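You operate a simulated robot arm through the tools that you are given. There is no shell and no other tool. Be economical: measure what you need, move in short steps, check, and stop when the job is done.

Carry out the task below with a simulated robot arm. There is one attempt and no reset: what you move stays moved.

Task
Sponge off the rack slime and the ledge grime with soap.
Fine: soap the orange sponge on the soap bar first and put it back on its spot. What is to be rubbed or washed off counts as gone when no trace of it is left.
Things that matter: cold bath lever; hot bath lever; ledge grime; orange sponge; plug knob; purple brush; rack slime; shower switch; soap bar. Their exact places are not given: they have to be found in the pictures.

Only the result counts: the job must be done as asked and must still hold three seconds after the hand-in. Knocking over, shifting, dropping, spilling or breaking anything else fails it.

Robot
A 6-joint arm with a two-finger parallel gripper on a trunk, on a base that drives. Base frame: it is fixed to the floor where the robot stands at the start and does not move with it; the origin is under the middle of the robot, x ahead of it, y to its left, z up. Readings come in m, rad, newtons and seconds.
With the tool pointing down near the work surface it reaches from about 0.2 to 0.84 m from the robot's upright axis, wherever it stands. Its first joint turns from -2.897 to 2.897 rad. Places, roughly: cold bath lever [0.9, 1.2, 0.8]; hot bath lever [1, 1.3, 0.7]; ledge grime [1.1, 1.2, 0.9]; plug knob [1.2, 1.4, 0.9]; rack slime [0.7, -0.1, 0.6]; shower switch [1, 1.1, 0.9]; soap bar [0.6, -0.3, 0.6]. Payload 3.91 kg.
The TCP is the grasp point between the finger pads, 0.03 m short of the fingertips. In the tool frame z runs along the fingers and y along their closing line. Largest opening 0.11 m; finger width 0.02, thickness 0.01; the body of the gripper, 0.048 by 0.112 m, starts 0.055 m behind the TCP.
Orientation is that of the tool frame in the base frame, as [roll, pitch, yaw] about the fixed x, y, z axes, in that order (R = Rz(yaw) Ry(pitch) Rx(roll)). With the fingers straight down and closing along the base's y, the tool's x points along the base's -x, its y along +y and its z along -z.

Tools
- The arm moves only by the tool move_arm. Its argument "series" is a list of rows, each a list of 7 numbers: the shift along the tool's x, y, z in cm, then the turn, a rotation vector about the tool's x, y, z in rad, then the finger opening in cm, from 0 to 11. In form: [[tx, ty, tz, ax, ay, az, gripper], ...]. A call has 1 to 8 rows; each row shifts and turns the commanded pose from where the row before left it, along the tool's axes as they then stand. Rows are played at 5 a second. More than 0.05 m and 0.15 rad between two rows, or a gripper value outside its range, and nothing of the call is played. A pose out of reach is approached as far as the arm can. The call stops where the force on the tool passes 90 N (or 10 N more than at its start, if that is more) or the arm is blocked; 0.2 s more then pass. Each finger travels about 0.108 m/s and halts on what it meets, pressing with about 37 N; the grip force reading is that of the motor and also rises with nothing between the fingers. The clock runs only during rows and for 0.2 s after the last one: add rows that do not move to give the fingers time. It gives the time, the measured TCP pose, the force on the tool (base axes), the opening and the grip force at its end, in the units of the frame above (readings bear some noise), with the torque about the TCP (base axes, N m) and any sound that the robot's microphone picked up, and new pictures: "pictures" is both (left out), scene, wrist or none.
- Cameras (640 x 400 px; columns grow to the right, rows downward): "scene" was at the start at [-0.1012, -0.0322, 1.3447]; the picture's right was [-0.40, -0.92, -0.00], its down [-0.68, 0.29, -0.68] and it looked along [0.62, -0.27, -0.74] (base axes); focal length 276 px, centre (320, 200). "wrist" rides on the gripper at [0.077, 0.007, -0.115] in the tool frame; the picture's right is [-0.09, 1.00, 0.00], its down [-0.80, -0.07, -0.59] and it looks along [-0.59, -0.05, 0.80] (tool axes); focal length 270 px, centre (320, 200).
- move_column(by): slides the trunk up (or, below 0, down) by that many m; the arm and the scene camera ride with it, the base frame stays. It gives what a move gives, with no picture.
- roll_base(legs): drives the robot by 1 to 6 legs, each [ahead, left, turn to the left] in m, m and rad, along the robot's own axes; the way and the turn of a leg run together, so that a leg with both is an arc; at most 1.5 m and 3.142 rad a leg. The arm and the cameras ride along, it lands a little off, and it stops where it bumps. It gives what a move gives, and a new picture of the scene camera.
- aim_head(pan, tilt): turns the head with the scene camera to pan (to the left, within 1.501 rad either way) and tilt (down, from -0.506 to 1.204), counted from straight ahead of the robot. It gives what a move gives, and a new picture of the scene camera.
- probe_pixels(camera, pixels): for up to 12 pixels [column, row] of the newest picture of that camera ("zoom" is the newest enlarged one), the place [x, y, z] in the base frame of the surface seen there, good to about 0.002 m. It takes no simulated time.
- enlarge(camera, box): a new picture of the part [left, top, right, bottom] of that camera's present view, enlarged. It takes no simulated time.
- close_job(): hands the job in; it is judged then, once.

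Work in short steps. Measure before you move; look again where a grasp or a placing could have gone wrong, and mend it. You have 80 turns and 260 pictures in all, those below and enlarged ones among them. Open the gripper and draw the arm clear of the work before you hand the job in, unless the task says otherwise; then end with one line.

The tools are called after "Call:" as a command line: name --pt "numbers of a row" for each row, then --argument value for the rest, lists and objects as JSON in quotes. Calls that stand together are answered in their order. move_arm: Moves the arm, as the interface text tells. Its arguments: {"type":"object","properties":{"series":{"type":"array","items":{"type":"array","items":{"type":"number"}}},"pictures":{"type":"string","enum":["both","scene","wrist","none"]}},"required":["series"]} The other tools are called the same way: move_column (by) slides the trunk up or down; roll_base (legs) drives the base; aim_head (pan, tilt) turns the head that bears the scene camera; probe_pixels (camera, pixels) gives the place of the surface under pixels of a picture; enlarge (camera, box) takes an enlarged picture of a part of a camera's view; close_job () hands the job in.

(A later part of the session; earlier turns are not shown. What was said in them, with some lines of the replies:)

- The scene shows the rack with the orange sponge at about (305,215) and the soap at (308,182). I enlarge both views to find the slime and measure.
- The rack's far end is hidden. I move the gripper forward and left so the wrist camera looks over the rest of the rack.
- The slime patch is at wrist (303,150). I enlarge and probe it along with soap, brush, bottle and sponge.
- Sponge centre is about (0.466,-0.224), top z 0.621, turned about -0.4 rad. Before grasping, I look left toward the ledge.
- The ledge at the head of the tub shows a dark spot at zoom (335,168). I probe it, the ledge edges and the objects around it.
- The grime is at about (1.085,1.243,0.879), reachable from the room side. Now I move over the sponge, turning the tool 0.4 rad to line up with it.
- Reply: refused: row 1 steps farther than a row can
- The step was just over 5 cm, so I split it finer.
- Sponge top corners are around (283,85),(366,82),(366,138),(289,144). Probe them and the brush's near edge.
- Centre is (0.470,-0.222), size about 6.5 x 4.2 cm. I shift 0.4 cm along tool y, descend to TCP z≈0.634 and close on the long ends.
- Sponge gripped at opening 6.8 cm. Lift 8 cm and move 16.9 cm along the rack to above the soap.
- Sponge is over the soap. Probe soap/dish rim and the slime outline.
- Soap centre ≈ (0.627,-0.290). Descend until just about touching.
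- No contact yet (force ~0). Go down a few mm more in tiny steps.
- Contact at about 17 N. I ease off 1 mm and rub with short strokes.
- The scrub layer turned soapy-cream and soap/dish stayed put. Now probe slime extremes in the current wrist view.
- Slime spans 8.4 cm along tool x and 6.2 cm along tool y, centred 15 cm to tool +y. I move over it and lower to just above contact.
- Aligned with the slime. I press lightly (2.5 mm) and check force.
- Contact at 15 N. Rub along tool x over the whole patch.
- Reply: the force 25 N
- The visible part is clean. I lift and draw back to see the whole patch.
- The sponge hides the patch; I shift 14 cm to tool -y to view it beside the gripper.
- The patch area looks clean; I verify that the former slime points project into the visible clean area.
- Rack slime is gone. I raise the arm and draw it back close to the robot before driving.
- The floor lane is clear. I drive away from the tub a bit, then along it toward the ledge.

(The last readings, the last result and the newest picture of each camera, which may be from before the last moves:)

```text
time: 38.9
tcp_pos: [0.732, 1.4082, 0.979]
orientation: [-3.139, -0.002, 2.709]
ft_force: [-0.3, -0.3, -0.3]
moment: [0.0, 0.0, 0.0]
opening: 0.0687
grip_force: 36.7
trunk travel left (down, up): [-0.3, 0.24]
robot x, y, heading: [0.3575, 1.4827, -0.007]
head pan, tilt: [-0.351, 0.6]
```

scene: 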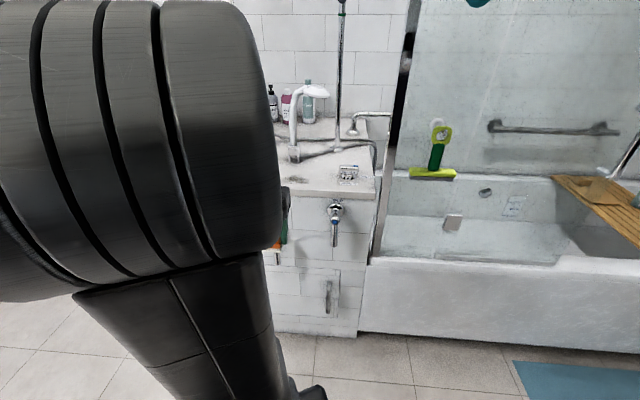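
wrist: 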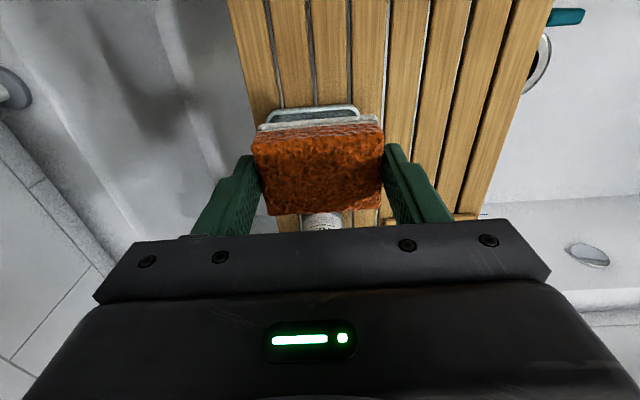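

The ledge is visible at (330,180). Enlarge to see the grime and the fittings near it.

Call:
enlarge --camera "scene" --box '[250, 80, 410, 230]'

Call:
enlarge --camera "wrist" --box '[0, 0, 640, 400]'

Call:
probe_pixels --camera "scene" --pixels '[[300, 183], [297, 155], [293, 130], [310, 92], [347, 171], [350, 178], [335, 208], [300, 194], [370, 195], [385, 190], [353, 133]]'

```text
2.67 times, centred on (330, 155) of scene
```

zoom: 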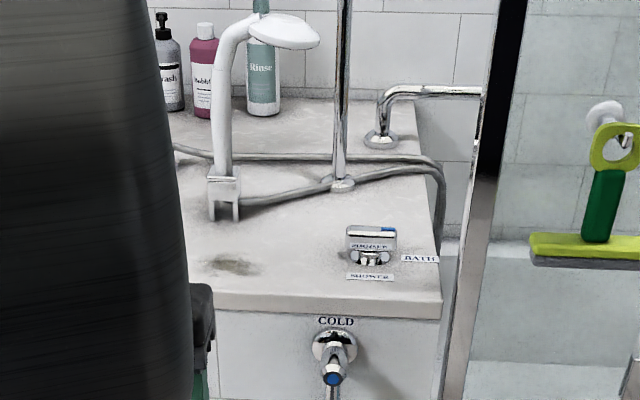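

```text
1.00 times, centred on (320, 200) of wrist (not enlarged: the box is as wide or as high as the picture)
```

zoom: 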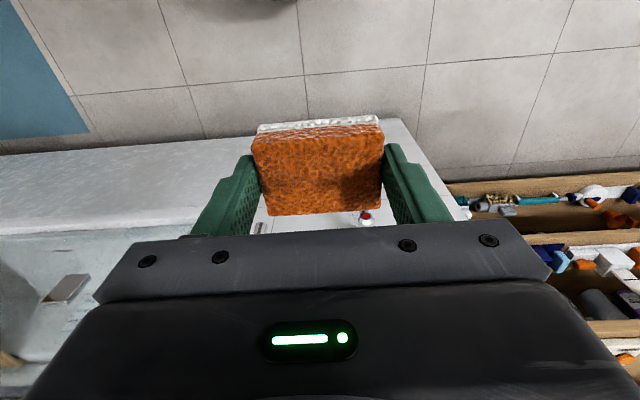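

```text
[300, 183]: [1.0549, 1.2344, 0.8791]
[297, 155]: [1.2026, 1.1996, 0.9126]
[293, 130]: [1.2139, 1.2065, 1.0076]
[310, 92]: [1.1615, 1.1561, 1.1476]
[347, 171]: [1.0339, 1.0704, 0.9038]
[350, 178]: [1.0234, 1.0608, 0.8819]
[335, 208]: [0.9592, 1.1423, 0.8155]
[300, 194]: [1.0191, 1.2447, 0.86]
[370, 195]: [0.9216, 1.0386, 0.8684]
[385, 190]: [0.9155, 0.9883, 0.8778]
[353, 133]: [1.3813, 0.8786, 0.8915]
```

The grime lies at about (1.06-1.09,1.24); a hand shower stands behind it at (1.20,1.20) with its head near (1.16,1.16,1.15). I drive the last leg in.

Call:
roll_base --legs '[[0.19, -0.08, 0]]'

Call:
aim_head --pan -0.55 --tilt 0.7

Call:
enlarge --camera "wrist" --box '[0, 0, 640, 400]'

```text
time: 40.6
tcp_pos: [0.9229, 1.3263, 0.9776]
orientation: [-3.139, 0.0, 2.71]
ft_force: [0.7, -0.3, -0.5]
moment: [0.0, 0.02, 0.01]
opening: 0.0683
grip_force: 37.7
trunk travel left (down, up): [-0.3, 0.24]
robot x, y, heading: [0.5479, 1.4003, -0.001]
head pan, tilt: [-0.351, 0.6]
```

scene: 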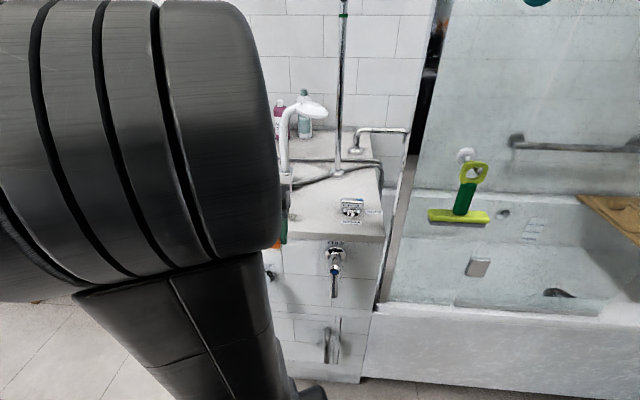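

```text
time: 41.3
tcp_pos: [0.9233, 1.3263, 0.9788]
orientation: [-3.14, -0.002, 2.708]
ft_force: [-0.4, -0.8, -0.7]
moment: [0.0, 0.01, -0.01]
opening: 0.0684
grip_force: 37.1
trunk travel left (down, up): [-0.3, 0.24]
robot x, y, heading: [0.5515, 1.4034, 0.0]
head pan, tilt: [-0.55, 0.7]
```

scene: 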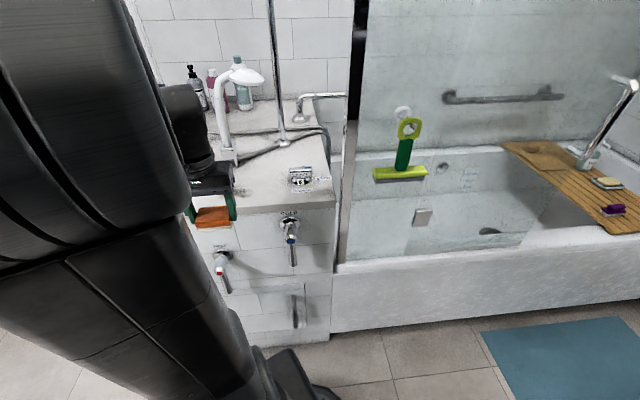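

```text
1.00 times, centred on (320, 200) of wrist (not enlarged: the box is as wide or as high as the picture)
```

zoom: 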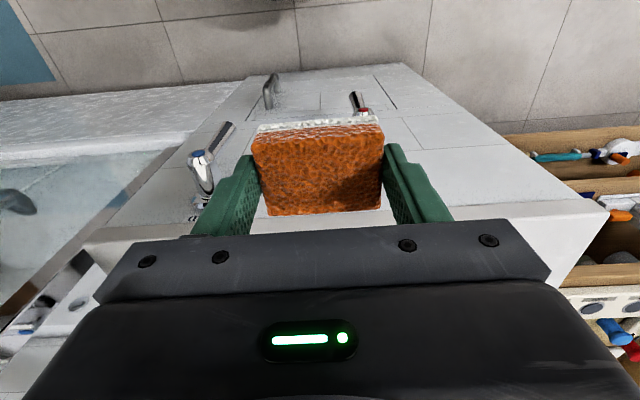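

I move up a bit, forward and to the left, so the wrist camera sees the grime beside the gripper.

Call:
move_arm --pt "0 3 -3 0 0 0 4" --pt "0 4 -2 0 0 0 4" --pt "-3 3 0 0 0 0 4" --pt "-4 2 0 0 0 0 4" --pt "-4 0 0 0 0 0 4" --pt "0 0 0 0 0 0 4"

Call:
enlarge --camera "scene" --box '[160, 50, 360, 250]'

```text
time: 42.7
tcp_pos: [1.0741, 1.3895, 1.0273]
orientation: [-3.14, -0.001, 2.707]
ft_force: [0.2, -0.3, -0.7]
moment: [0.0, 0.01, 0.05]
opening: 0.0683
grip_force: 36.7
trunk travel left (down, up): [-0.3, 0.24]
robot x, y, heading: [0.5504, 1.4028, 0.0]
head pan, tilt: [-0.55, 0.7]
```

scene: 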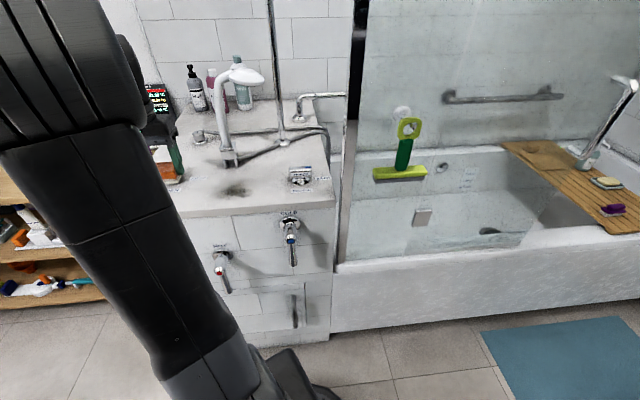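
wrist: 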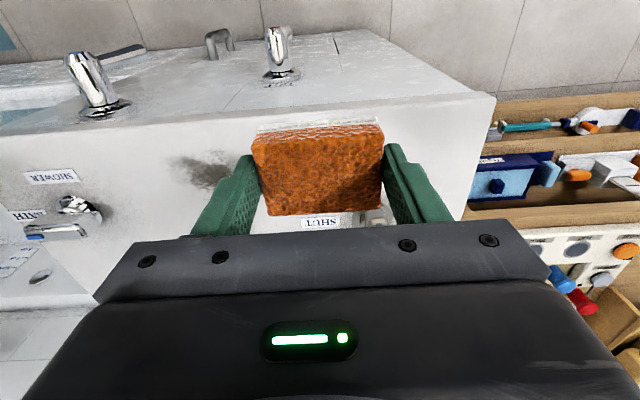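

```text
2.00 times, centred on (260, 150) of scene
```

zoom: 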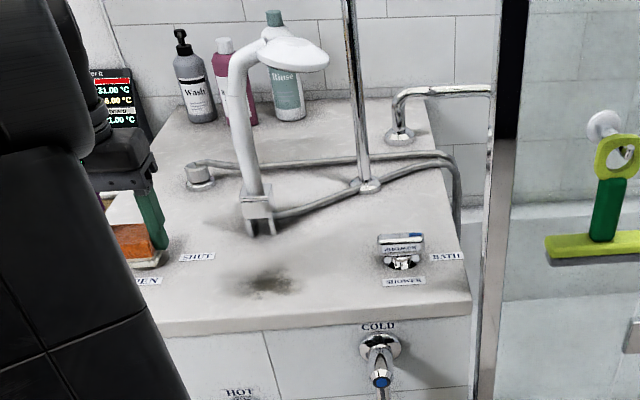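

Now the grime is plainly visible at scene (235,188). Enlarge further and probe extents plus the shower head.

Call:
enlarge --camera "scene" --box '[195, 145, 275, 215]'

Call:
enlarge --camera "wrist" --box '[140, 110, 300, 230]'

Call:
probe_pixels --camera "scene" --pixels '[[222, 188], [235, 180], [250, 188], [235, 197], [235, 188], [212, 165], [220, 155], [243, 76], [262, 78], [230, 79], [230, 160], [300, 168]]'

Call:
probe_pixels --camera "wrist" --pixels '[[172, 162], [190, 155], [215, 160], [232, 172], [200, 190], [222, 190], [205, 172]]'

```text
5.71 times, centred on (235, 180) of scene
```

zoom: 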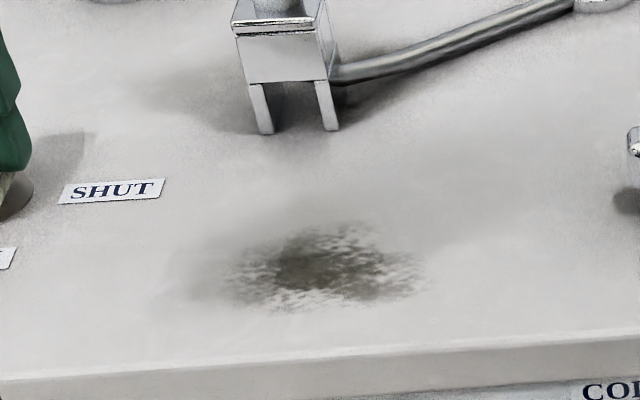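

```text
3.33 times, centred on (220, 170) of wrist
```

zoom: 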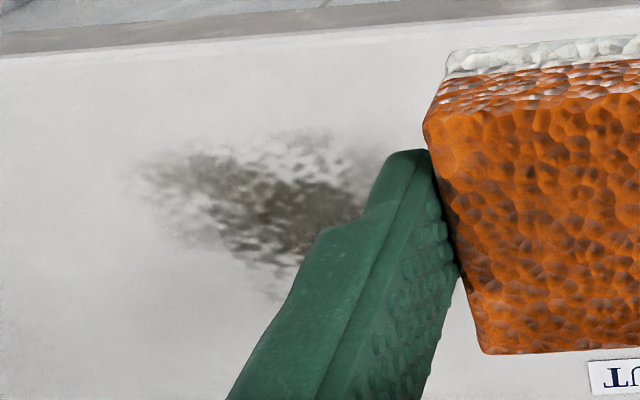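

```text
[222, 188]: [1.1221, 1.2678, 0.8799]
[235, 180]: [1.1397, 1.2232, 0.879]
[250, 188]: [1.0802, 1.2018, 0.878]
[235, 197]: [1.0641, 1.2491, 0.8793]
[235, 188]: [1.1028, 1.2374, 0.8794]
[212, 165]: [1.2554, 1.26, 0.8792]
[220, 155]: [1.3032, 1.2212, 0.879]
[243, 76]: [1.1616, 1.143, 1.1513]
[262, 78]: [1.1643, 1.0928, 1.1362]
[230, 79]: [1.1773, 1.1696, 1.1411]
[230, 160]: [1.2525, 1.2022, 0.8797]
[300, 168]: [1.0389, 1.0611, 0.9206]
```

```text
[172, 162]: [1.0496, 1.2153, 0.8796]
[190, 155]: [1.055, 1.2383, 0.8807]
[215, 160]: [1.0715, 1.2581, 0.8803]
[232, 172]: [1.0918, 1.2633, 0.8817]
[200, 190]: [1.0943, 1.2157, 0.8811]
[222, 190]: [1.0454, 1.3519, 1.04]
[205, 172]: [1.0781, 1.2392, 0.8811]
```

Probe the exact outline edges read from the zoom.

Call:
probe_pixels --camera "scene" --pixels '[[218, 195], [254, 195], [240, 183], [229, 200], [232, 184], [248, 186], [220, 188], [245, 199]]'

```text
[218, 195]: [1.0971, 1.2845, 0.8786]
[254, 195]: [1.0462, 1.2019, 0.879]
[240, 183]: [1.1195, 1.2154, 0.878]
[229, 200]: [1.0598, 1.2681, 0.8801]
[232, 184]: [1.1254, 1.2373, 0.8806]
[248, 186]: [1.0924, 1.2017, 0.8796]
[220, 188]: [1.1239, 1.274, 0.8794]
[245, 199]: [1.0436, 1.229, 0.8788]
```

Grime centre in tool coordinates is straightforward; I need the shower head's near edge for clearance. Probe it.

Call:
probe_pixels --camera "scene" --pixels '[[240, 84], [248, 86], [256, 85], [234, 82], [263, 82], [250, 82], [224, 82], [218, 100], [222, 120], [227, 148], [236, 166], [228, 166]]'

Call:
enlarge --camera "scene" --box '[130, 50, 280, 200]'

```text
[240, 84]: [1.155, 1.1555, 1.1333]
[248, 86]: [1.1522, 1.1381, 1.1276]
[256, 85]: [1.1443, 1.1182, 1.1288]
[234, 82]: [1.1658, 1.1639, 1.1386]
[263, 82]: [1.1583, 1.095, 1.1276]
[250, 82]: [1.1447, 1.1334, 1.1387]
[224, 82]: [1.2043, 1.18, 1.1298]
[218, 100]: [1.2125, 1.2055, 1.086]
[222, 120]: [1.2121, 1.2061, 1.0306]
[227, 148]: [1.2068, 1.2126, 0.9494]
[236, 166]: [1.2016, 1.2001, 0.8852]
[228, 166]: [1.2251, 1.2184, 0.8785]
```

```text
2.67 times, centred on (205, 125) of scene
```

zoom: 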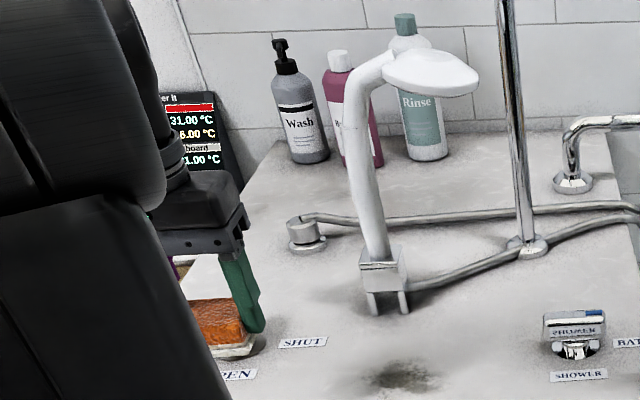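

Head near edge is ~9 cm ahead of the target axis, so clearance is fine. I move over the grime and lower to just above contact.

Call:
move_arm --pt "0 -4.4 0 0 0 0 4" --pt "0 -4.5 0 0 0 0 4" --pt "-2.5 -4.4 0 0 0 0 4" --pt "-4.9 0 0 0 0 0 4" --pt "0 0 4 0 0 0 4" --pt "0 0 4 0 0 0 4" --pt "0 0 2 0 0 0 4" --pt "0 0 0 0 0 0 4"

```text
refused: row 3 steps farther than a row can; nothing moved
```

Row 3 was slightly too long; re-split.

Call:
move_arm --pt "0 -4.5 0 0 0 0 4" --pt "0 -4.5 0 0 0 0 4" --pt "-2.2 -4.3 0 0 0 0 4" --pt "-4.9 0 0 0 0 0 4" --pt "-0.4 0 4 0 0 0 4" --pt "0 0 4 0 0 0 4" --pt "0 0 2 0 0 0 4" --pt "0 0 0 0 0 0 4"

```text
time: 44.5
tcp_pos: [1.085, 1.2381, 0.928]
orientation: [-3.138, -0.002, 2.708]
ft_force: [0.5, 0.1, 0.4]
moment: [-0.01, 0.0, -0.03]
opening: 0.0683
grip_force: 36.6
trunk travel left (down, up): [-0.3, 0.24]
robot x, y, heading: [0.5536, 1.4038, 0.001]
head pan, tilt: [-0.55, 0.7]
```

scene: 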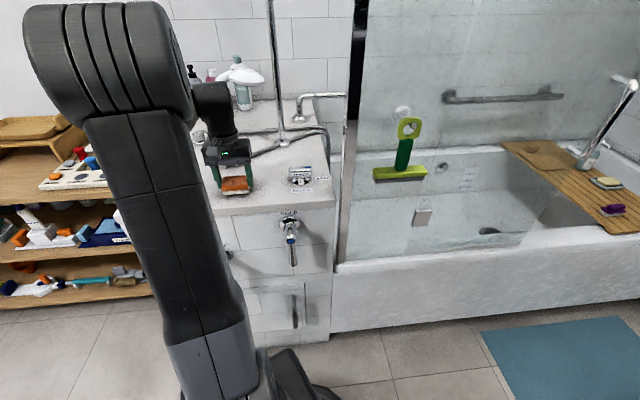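
wrist: 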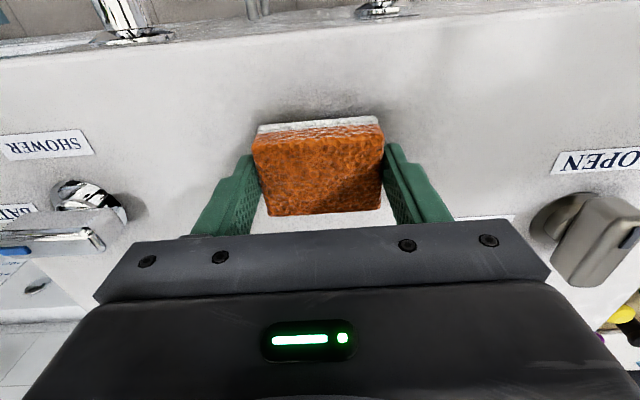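

Well placed over the grime, fittings clear. Lower in small steps to contact.

Call:
move_arm --pt "0 0 0.4 0 0 0 4" --pt "0 0 0.2 0 0 0 4" --pt "0 0 0.1 0 0 0 4" --pt "0 0 0 0 0 0 4" --pictures "none"

```text
time: 45.5
tcp_pos: [1.0866, 1.237, 0.9209]
orientation: [-3.14, -0.001, 2.709]
ft_force: [-0.3, -0.2, -0.7]
moment: [0.03, 0.02, -0.02]
opening: 0.0685
grip_force: 36.9
trunk travel left (down, up): [-0.3, 0.24]
robot x, y, heading: [0.5525, 1.4035, -0.003]
head pan, tilt: [-0.55, 0.7]
```

Not yet in contact; a bit further.

Call:
move_arm --pt "0 0 0.1 0 0 0 4" --pt "0 0 0.1 0 0 0 4" --pt "0 0 0 0 0 0 4" --pictures "none"

```text
time: 46.3
tcp_pos: [1.0864, 1.2376, 0.9202]
orientation: [3.141, 0.001, 2.71]
ft_force: [5.4, 0.3, 17.3]
moment: [0.04, -0.19, 0.02]
opening: 0.0683
grip_force: 36.8
trunk travel left (down, up): [-0.3, 0.24]
robot x, y, heading: [0.5495, 1.3996, -0.003]
head pan, tilt: [-0.55, 0.7]
```

Contact at 17 N. Rub along tool y in three lanes.

Call:
move_arm --pt "0 2.5 0 0 0 0 4" --pt "0 -2.5 0 0 0 0 4" --pt "0 -2.5 0 0 0 0 4" --pt "1.8 0 0 0 0 0 4" --pt "0 2.5 0 0 0 0 4" --pt "0 2.5 0 0 0 0 4" --pt "0 -2.5 0 0 0 0 4" --pt "0 -2.5 0 0 0 0 4" --pictures "none"

Call:
move_arm --pt "-2 0 0 0 0 0 4" --pt "-2 0 0 0 0 0 4" --pt "0 2.5 0 0 0 0 4" --pt "0 2.5 0 0 0 0 4" --pt "0 -2.5 0 0 0 0 4" --pt "0 -2.5 0 0 0 0 4" --pt "2.2 2.5 0 0 0 0 4" --pt "0 0 0 0 0 0 4" --pictures "both"

```text
time: 48.1
tcp_pos: [1.0561, 1.2257, 0.9188]
orientation: [-3.139, -0.003, 2.713]
ft_force: [5.3, 12.7, 17.5]
moment: [0.61, -0.41, 0.11]
opening: 0.0683
grip_force: 37.0
trunk travel left (down, up): [-0.3, 0.24]
robot x, y, heading: [0.5516, 1.4006, -0.003]
head pan, tilt: [-0.55, 0.7]
```

```text
time: 49.9
tcp_pos: [1.0832, 1.2357, 0.9192]
orientation: [-3.14, -0.001, 2.709]
ft_force: [-1.5, -7.1, 18.1]
moment: [-0.26, 0.01, -0.03]
opening: 0.0684
grip_force: 36.9
trunk travel left (down, up): [-0.3, 0.24]
robot x, y, heading: [0.5523, 1.4029, -0.005]
head pan, tilt: [-0.55, 0.7]
```

scene: 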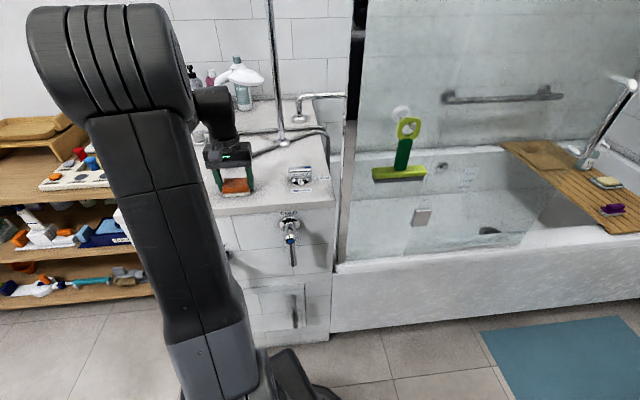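
wrist: 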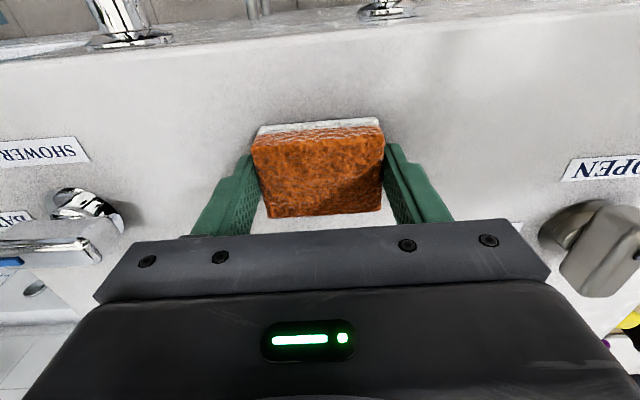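

Rub once more along all lanes, then lift, move aside and look.

Call:
move_arm --pt "0 2.5 0 0 0 0 4" --pt "0 -2.5 0 0 0 0 4" --pt "0 -2.5 0 0 0 0 4" --pt "-1.6 0 0 0 0 0 4" --pt "0 2.5 0 0 0 0 4" --pt "0 2.5 0 0 0 0 4" --pt "1.6 -2.5 0 0 0 0 4" --pt "0 0 0 0 0 0 4" --pictures "none"

Call:
move_arm --pt "0 0 -4 0 0 0 4" --pt "0 0 -4 0 0 0 4" --pt "2 0 -2.8 0 0 0 4" --pt "3 3.5 0 0 0 0 4" --pt "2.5 4 0 0 0 0 4" --pt "0 4.5 0 0 0 0 4" --pt "0 0 0 0 0 0 4"

Call:
enlarge --camera "scene" --box '[195, 145, 275, 215]'

Call:
enlarge --camera "wrist" --box '[90, 100, 310, 240]'

```text
time: 51.7
tcp_pos: [1.0873, 1.2403, 0.9189]
orientation: [-3.141, 0.002, 2.711]
ft_force: [9.9, 10.0, 21.2]
moment: [0.27, -0.35, 0.06]
opening: 0.0681
grip_force: 37.4
trunk travel left (down, up): [-0.3, 0.24]
robot x, y, heading: [0.5546, 1.4044, -0.003]
head pan, tilt: [-0.55, 0.7]
```

```text
time: 53.3
tcp_pos: [1.068, 1.3797, 1.025]
orientation: [-3.139, -0.002, 2.708]
ft_force: [0.3, -0.2, -0.9]
moment: [-0.02, 0.01, 0.01]
opening: 0.0684
grip_force: 36.8
trunk travel left (down, up): [-0.3, 0.24]
robot x, y, heading: [0.554, 1.4031, -0.001]
head pan, tilt: [-0.55, 0.7]
```

scene: 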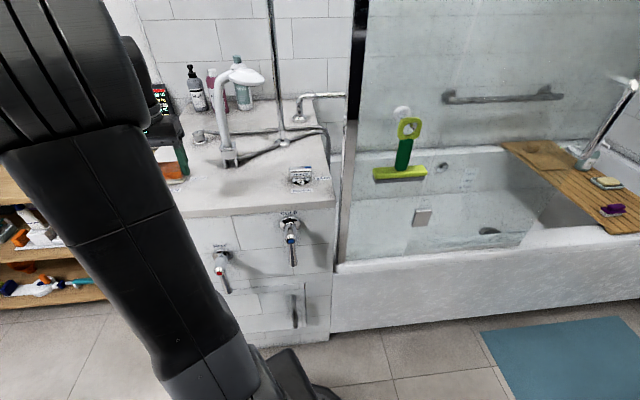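
wrist: 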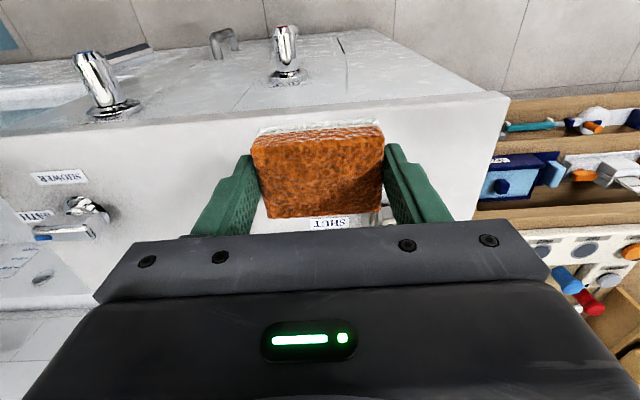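

```text
5.71 times, centred on (235, 180) of scene
```

zoom: 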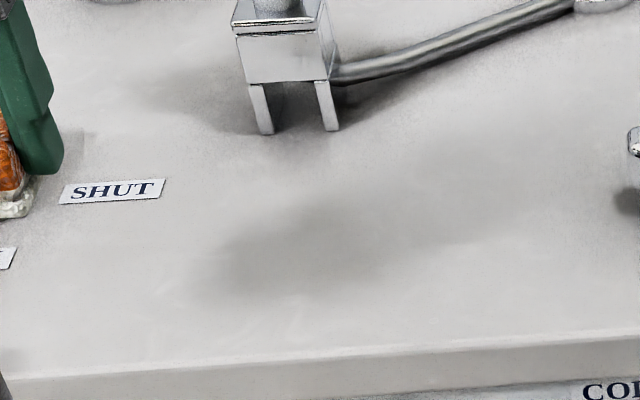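

```text
2.86 times, centred on (200, 170) of wrist
```

zoom: 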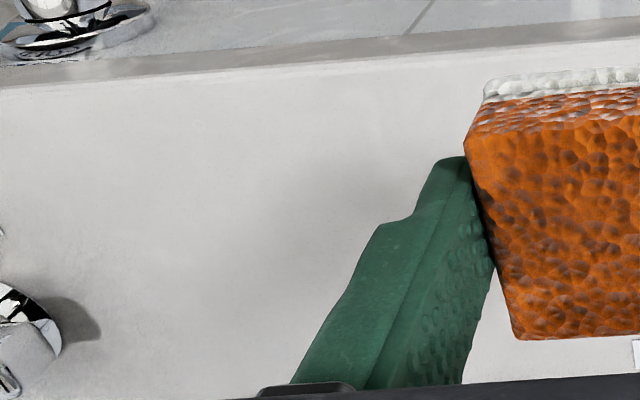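

Grime is gone (only the shower head's soft shadow remains, as before). I pull the arm back and drive the reverse route to the rack.

Call:
move_arm --pt "4 -1 0 0 0 0 4" --pt "4 -2 0 0 0 0 4" --pt "4 -2 0 0 0 0 4" --pt "3.5 -1 0 0 0 0 4" --pt "0 0 0 0 0 0 4" --pictures "none"

Call:
roll_base --legs '[[-0.193, 0.082, 0], [-0.395, -0.925, 0], [0.035, -0.56, 0]]'

Call:
aim_head --pan -0.408 --tilt 0.9

```text
time: 54.5
tcp_pos: [0.9037, 1.3866, 1.0254]
orientation: [-3.138, -0.002, 2.709]
ft_force: [-0.4, -0.5, 0.2]
moment: [0.0, -0.02, 0.01]
opening: 0.0683
grip_force: 36.7
trunk travel left (down, up): [-0.3, 0.24]
robot x, y, heading: [0.5524, 1.4024, -0.002]
head pan, tilt: [-0.55, 0.7]
```

```text
time: 63.7
tcp_pos: [0.3354, -0.0152, 1.0264]
orientation: [3.141, -0.001, 2.692]
ft_force: [0.9, -0.4, 0.2]
moment: [0.0, -0.03, -0.01]
opening: 0.0684
grip_force: 36.7
trunk travel left (down, up): [-0.3, 0.24]
robot x, y, heading: [-0.0147, 0.0064, -0.018]
head pan, tilt: [-0.55, 0.7]
```

scene: 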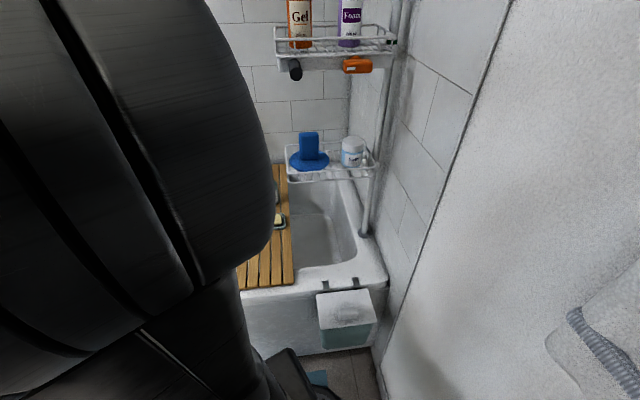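

```text
time: 64.5
tcp_pos: [0.3384, -0.0153, 1.0245]
orientation: [-3.138, -0.004, 2.692]
ft_force: [0.6, 0.5, 0.7]
moment: [0.01, 0.03, -0.06]
opening: 0.0685
grip_force: 37.1
trunk travel left (down, up): [-0.3, 0.24]
robot x, y, heading: [-0.0173, 0.0064, -0.016]
head pan, tilt: [-0.408, 0.901]
```

scene: 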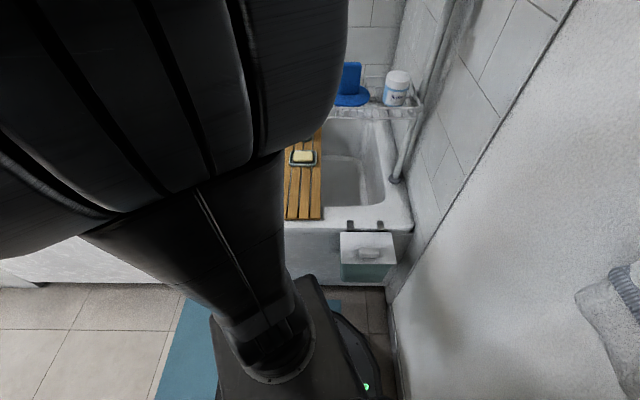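

Back at the rack. I move above the sponge's spot (0.469,-0.2215), correcting the yaw by 0.02.

Call:
move_arm --pt "-3.5 -2.14 0 0 0 0 4" --pt "-3.5 -2.14 0 0 0 0 4" --pt "-3.5 -2.14 0 0 0 0 4" --pt "-3.5 -2.14 0 0 0 0 4" --pt "-3.5 -2.14 0 0 0 0 4" --pt "-3.34 -2.11 0 0 0 -0.02 4" --pt "0 0 4.8 0 0 0 4" --pt "0 0 4.8 0 0 0 4" --pictures "none"

Call:
move_arm --pt "0 0 4.8 0 0 0 4" --pt "0 0 4.8 0 0 0 4" --pt "0 0 4.8 0 0 0 4" --pt "0 0 4.8 0 0 0 4" --pt "0 0 2.2 0 0 0 4" --pt "0 0 0 0 0 0 4"

```text
time: 66.3
tcp_pos: [0.4704, -0.2203, 0.927]
orientation: [-3.14, -0.004, 2.712]
ft_force: [-0.6, -0.3, 0.0]
moment: [-0.02, -0.05, 0.03]
opening: 0.0686
grip_force: 36.7
trunk travel left (down, up): [-0.3, 0.24]
robot x, y, heading: [-0.0195, 0.0108, -0.019]
head pan, tilt: [-0.408, 0.901]
```

```text
time: 67.7
tcp_pos: [0.469, -0.221, 0.7129]
orientation: [-3.139, -0.004, 2.712]
ft_force: [-0.1, 0.5, -0.9]
moment: [-0.02, -0.01, 0.01]
opening: 0.0683
grip_force: 36.5
trunk travel left (down, up): [-0.3, 0.24]
robot x, y, heading: [-0.016, 0.0058, -0.023]
head pan, tilt: [-0.408, 0.901]
```

scene: 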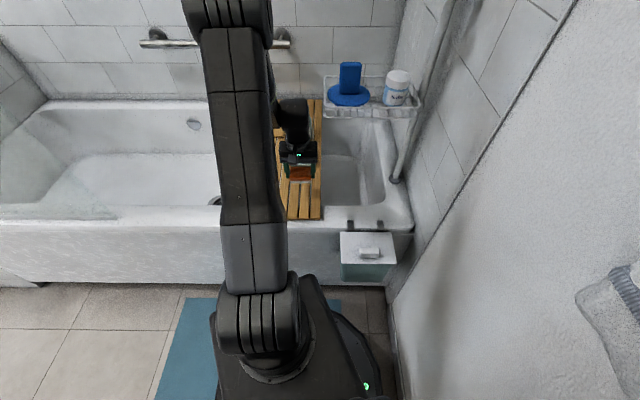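
wrist: 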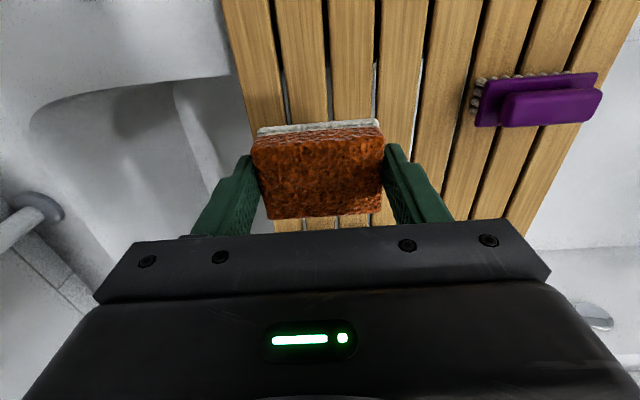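

Pose matches the original grasp pose laterally. I verify with the brush landmark and lower to just above the rack.

Call:
probe_pixels --camera "wrist" --pixels '[[485, 125], [477, 100], [545, 105]]'

Call:
move_arm --pt "0 0 3.5 0 0 0 4" --pt "0 0 3 0 0 0 4" --pt "0 0 1 0 0 0 4" --pt "0 0 0.2 0 0 0 4" --pt "0 0 0 0 0 0 4" --pictures "wrist"

```text
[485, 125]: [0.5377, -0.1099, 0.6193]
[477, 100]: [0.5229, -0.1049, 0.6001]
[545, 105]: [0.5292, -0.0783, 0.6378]
```

```text
time: 68.9
tcp_pos: [0.467, -0.2222, 0.6375]
orientation: [-3.14, -0.003, 2.711]
ft_force: [-0.5, -0.7, -0.3]
moment: [0.03, -0.03, -0.01]
opening: 0.0683
grip_force: 36.9
trunk travel left (down, up): [-0.3, 0.24]
robot x, y, heading: [-0.0175, 0.003, -0.018]
head pan, tilt: [-0.408, 0.901]
```

wrist: 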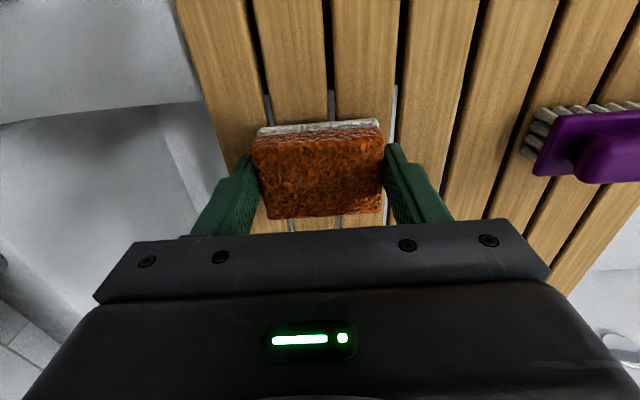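

The brush coordinates agree with before. I lower until light contact.

Call:
move_arm --pt "0 0 0.2 0 0 0 4" --pt "0 0 0.15 0 0 0 4" --pt "0 0 0 0 0 0 4" --pictures "none"

```text
time: 69.7
tcp_pos: [0.4683, -0.2229, 0.6347]
orientation: [-3.139, -0.004, 2.712]
ft_force: [0.1, -0.4, -0.1]
moment: [0.0, -0.01, -0.03]
opening: 0.0687
grip_force: 36.9
trunk travel left (down, up): [-0.3, 0.24]
robot x, y, heading: [-0.0181, 0.0081, -0.017]
head pan, tilt: [-0.408, 0.901]
```

Still no contact; another 1–2 mm.

Call:
move_arm --pt "0 0 0.1 0 0 0 4" --pt "0 0 0.1 0 0 0 4" --pt "0 0 0 0 0 0 4" --pictures "none"

```text
time: 70.5
tcp_pos: [0.4681, -0.2205, 0.6329]
orientation: [-3.14, -0.004, 2.712]
ft_force: [0.0, 0.5, -1.2]
moment: [-0.02, -0.05, 0.03]
opening: 0.0686
grip_force: 37.0
trunk travel left (down, up): [-0.3, 0.24]
robot x, y, heading: [-0.0149, 0.0041, -0.022]
head pan, tilt: [-0.408, 0.901]
```

Call:
move_arm --pt "0 0 0.1 0 0 0 4" --pt "0 0 0.1 0 0 0 4" --pt "0 0 0 0 0 0 4" --pictures "none"

```text
time: 71.3
tcp_pos: [0.4675, -0.2219, 0.6302]
orientation: [-3.138, -0.002, 2.711]
ft_force: [-0.6, 1.3, 3.5]
moment: [0.07, -0.05, 0.0]
opening: 0.0684
grip_force: 36.8
trunk travel left (down, up): [-0.3, 0.24]
robot x, y, heading: [-0.0189, 0.0027, -0.019]
head pan, tilt: [-0.408, 0.901]
```

Light contact (3.5 N). Open the fingers, then rise straight up and look.

Call:
move_arm --pt "0 0 0 0 0 0 7.5" --pt "0 0 0 0 0 0 9" --pt "0 0 0 0 0 0 11" --pt "0 0 0 0 0 0 11" --pictures "none"

Call:
move_arm --pt "0 0 -3 0 0 0 11" --pt "0 0 -3.5 0 0 0 11" --pt "0 0 -3.2 0 0 0 11" --pt "0 0 0 0 0 0 11"

Call:
enlarge --camera "wrist" --box '[240, 60, 400, 160]'

Call:
probe_pixels --camera "wrist" --pixels '[[284, 89], [364, 85], [363, 136], [291, 142], [325, 112]]'

```text
time: 72.3
tcp_pos: [0.4689, -0.222, 0.6308]
orientation: [-3.14, -0.004, 2.712]
ft_force: [0.5, 0.9, -0.4]
moment: [-0.03, 0.02, 0.03]
opening: 0.11
grip_force: 0.0
trunk travel left (down, up): [-0.3, 0.24]
robot x, y, heading: [-0.0183, 0.0053, -0.021]
head pan, tilt: [-0.408, 0.901]
```

```text
time: 73.3
tcp_pos: [0.4684, -0.2228, 0.7281]
orientation: [-3.139, -0.003, 2.712]
ft_force: [0.1, -0.7, 0.1]
moment: [0.03, -0.01, 0.04]
opening: 0.1099
grip_force: 0.0
trunk travel left (down, up): [-0.3, 0.24]
robot x, y, heading: [-0.0151, 0.003, -0.019]
head pan, tilt: [-0.408, 0.901]
```

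scene: 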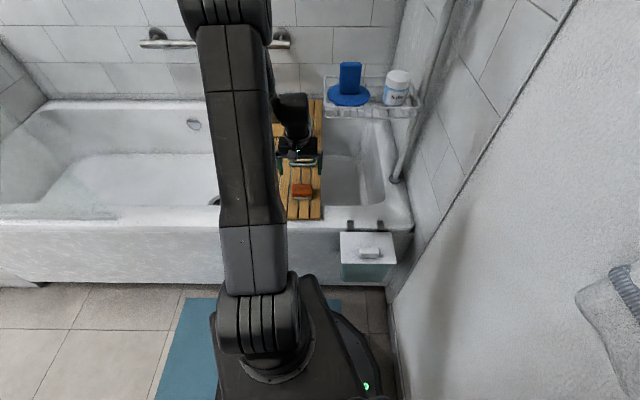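
wrist: 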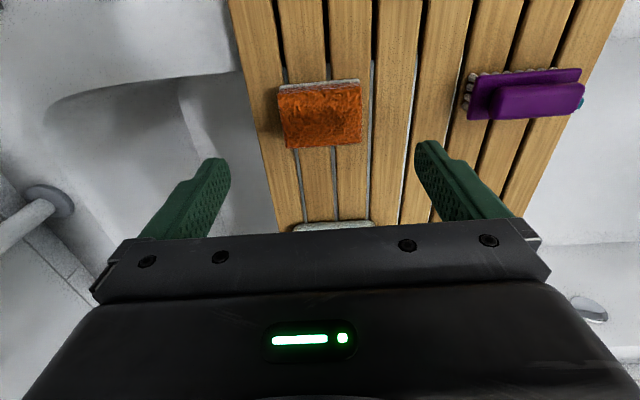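

```text
4.00 times, centred on (320, 110) of wrist
```

zoom: 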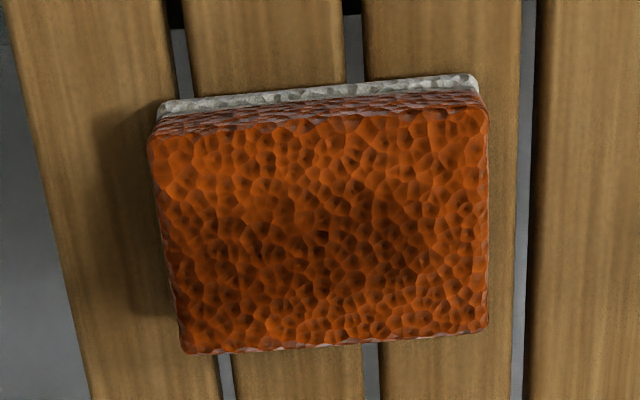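

```text
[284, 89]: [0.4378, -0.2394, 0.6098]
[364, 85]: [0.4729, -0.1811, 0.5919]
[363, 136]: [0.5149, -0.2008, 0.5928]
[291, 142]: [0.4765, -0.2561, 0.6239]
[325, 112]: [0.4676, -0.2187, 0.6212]
```

The sponge stands on its spot; measure its corners accurately and raise the arm clear for a final check of the rack.

Call:
probe_pixels --camera "wrist" --pixels '[[280, 97], [360, 90], [360, 142], [288, 146]]'

Call:
move_arm --pt "0 0 -4.5 0 0 0 11" --pt "0 0 -4.5 0 0 0 11" --pt "0 0 -4.5 0 0 0 11" --pt "4 0 0 0 0 0 11" --pt "4 0 0 0 0 0 11" --pt "0 0 0 0 0 0 11"

Call:
enlarge --camera "wrist" --box '[200, 40, 500, 240]'

```text
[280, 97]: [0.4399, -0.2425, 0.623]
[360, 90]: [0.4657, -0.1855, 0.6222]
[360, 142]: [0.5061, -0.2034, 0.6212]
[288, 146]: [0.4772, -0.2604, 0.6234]
```

```text
time: 74.7
tcp_pos: [0.3963, -0.1872, 0.8629]
orientation: [-3.141, -0.005, 2.713]
ft_force: [-0.4, -0.2, 0.2]
moment: [-0.01, 0.0, -0.02]
opening: 0.1102
grip_force: 0.1
trunk travel left (down, up): [-0.3, 0.24]
robot x, y, heading: [-0.0133, 0.0082, -0.022]
head pan, tilt: [-0.408, 0.901]
```

scene: 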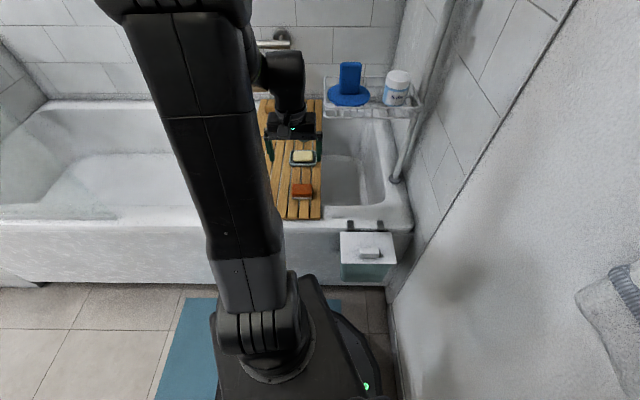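
wrist: 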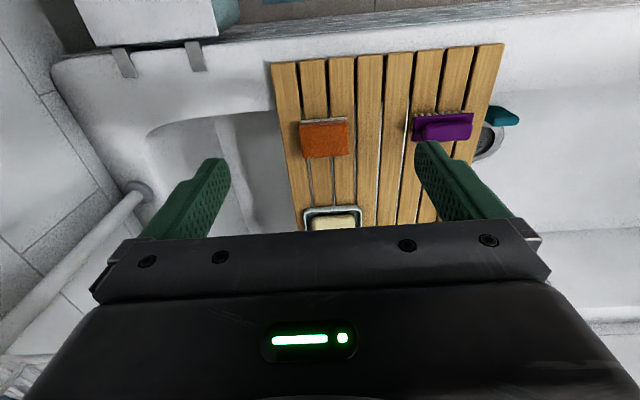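

```text
2.00 times, centred on (350, 140) of wrist
```

zoom: 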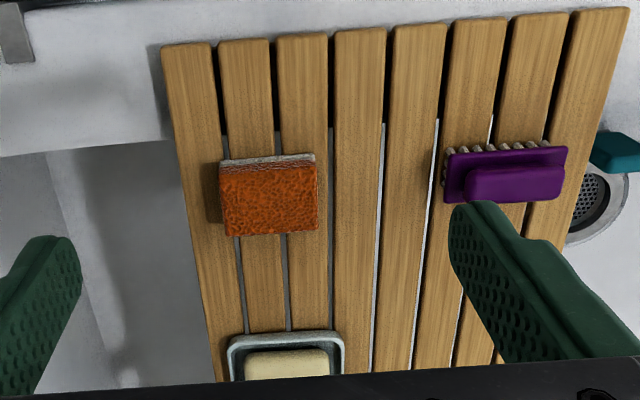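

The sponge is within ~2 mm of its original spot. A last clear look at the former slime area: move forward without the sponge blocking the view.

Call:
move_arm --pt "-4 1 0 0 0 0 11" --pt "-4 1 0 0 0 0 11" --pt "-4 1 0 0 0 0 11" --pt "-4 1 0 0 0 0 11" --pt "0 0 0 0 0 0 11"

Call:
enlarge --camera "wrist" --box '[190, 20, 450, 230]'

```text
time: 75.9
tcp_pos: [0.5586, -0.2154, 0.8613]
orientation: [-3.139, -0.004, 2.712]
ft_force: [-0.3, -0.2, 0.2]
moment: [0.01, 0.01, -0.03]
opening: 0.1101
grip_force: 0.0
trunk travel left (down, up): [-0.3, 0.24]
robot x, y, heading: [-0.0144, 0.0074, -0.016]
head pan, tilt: [-0.408, 0.901]
```

scene: 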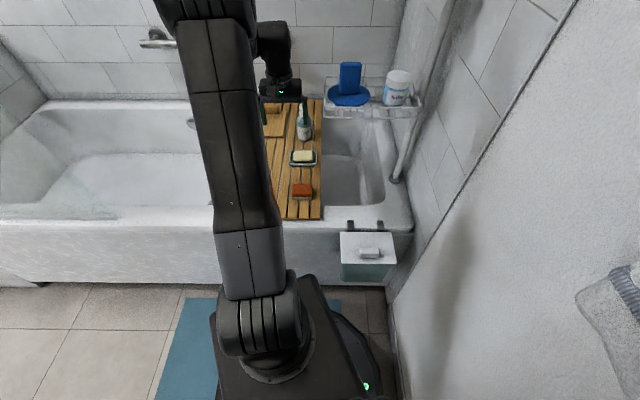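
wrist: 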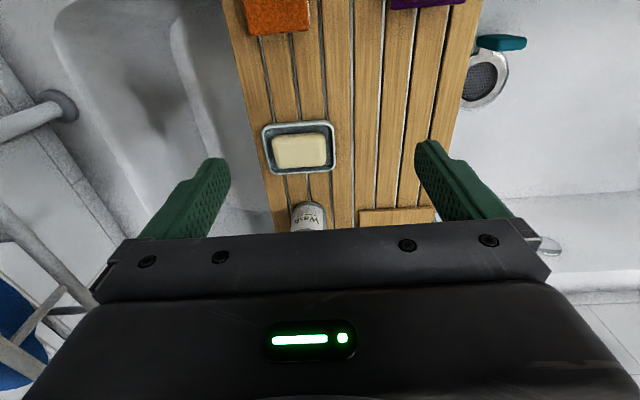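

```text
1.90 times, centred on (320, 125) of wrist
```

zoom: 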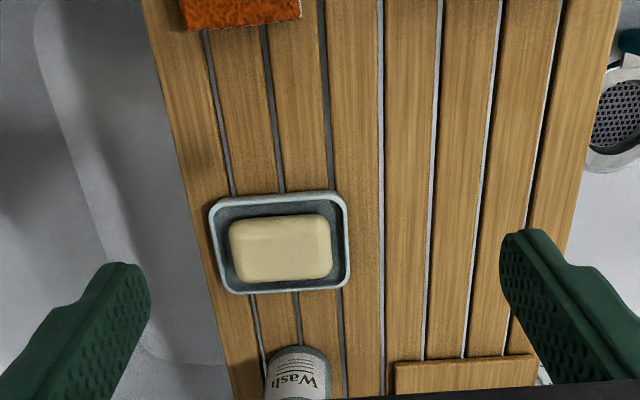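

The rack is clean and everything stands in place. I draw the arm back up and clear, then hand in.

Call:
move_arm --pt "3 0 -3 0 0 0 11" --pt "4 0 -2 0 0 0 11" --pt "4 0 0 0 0 0 11" --pt "4 0 0 0 0 0 11" --pt "0 0 0 0 0 0 11" --pictures "none"

Call:
close_job

```text
time: 77.1
tcp_pos: [0.4197, -0.1561, 0.9122]
orientation: [-3.14, -0.003, 2.712]
ft_force: [-1.4, 0.3, -0.1]
moment: [0.04, -0.01, 0.0]
opening: 0.1099
grip_force: 0.0
trunk travel left (down, up): [-0.3, 0.24]
robot x, y, heading: [-0.0145, 0.0053, -0.018]
head pan, tilt: [-0.408, 0.901]
```

```text
The job is handed in.
```

I soaped the orange sponge, rubbed off the rack slime and the ledge grime with no trace of either left in the last pictures, put the sponge back within about 2 mm of its spot, and handed the job in.
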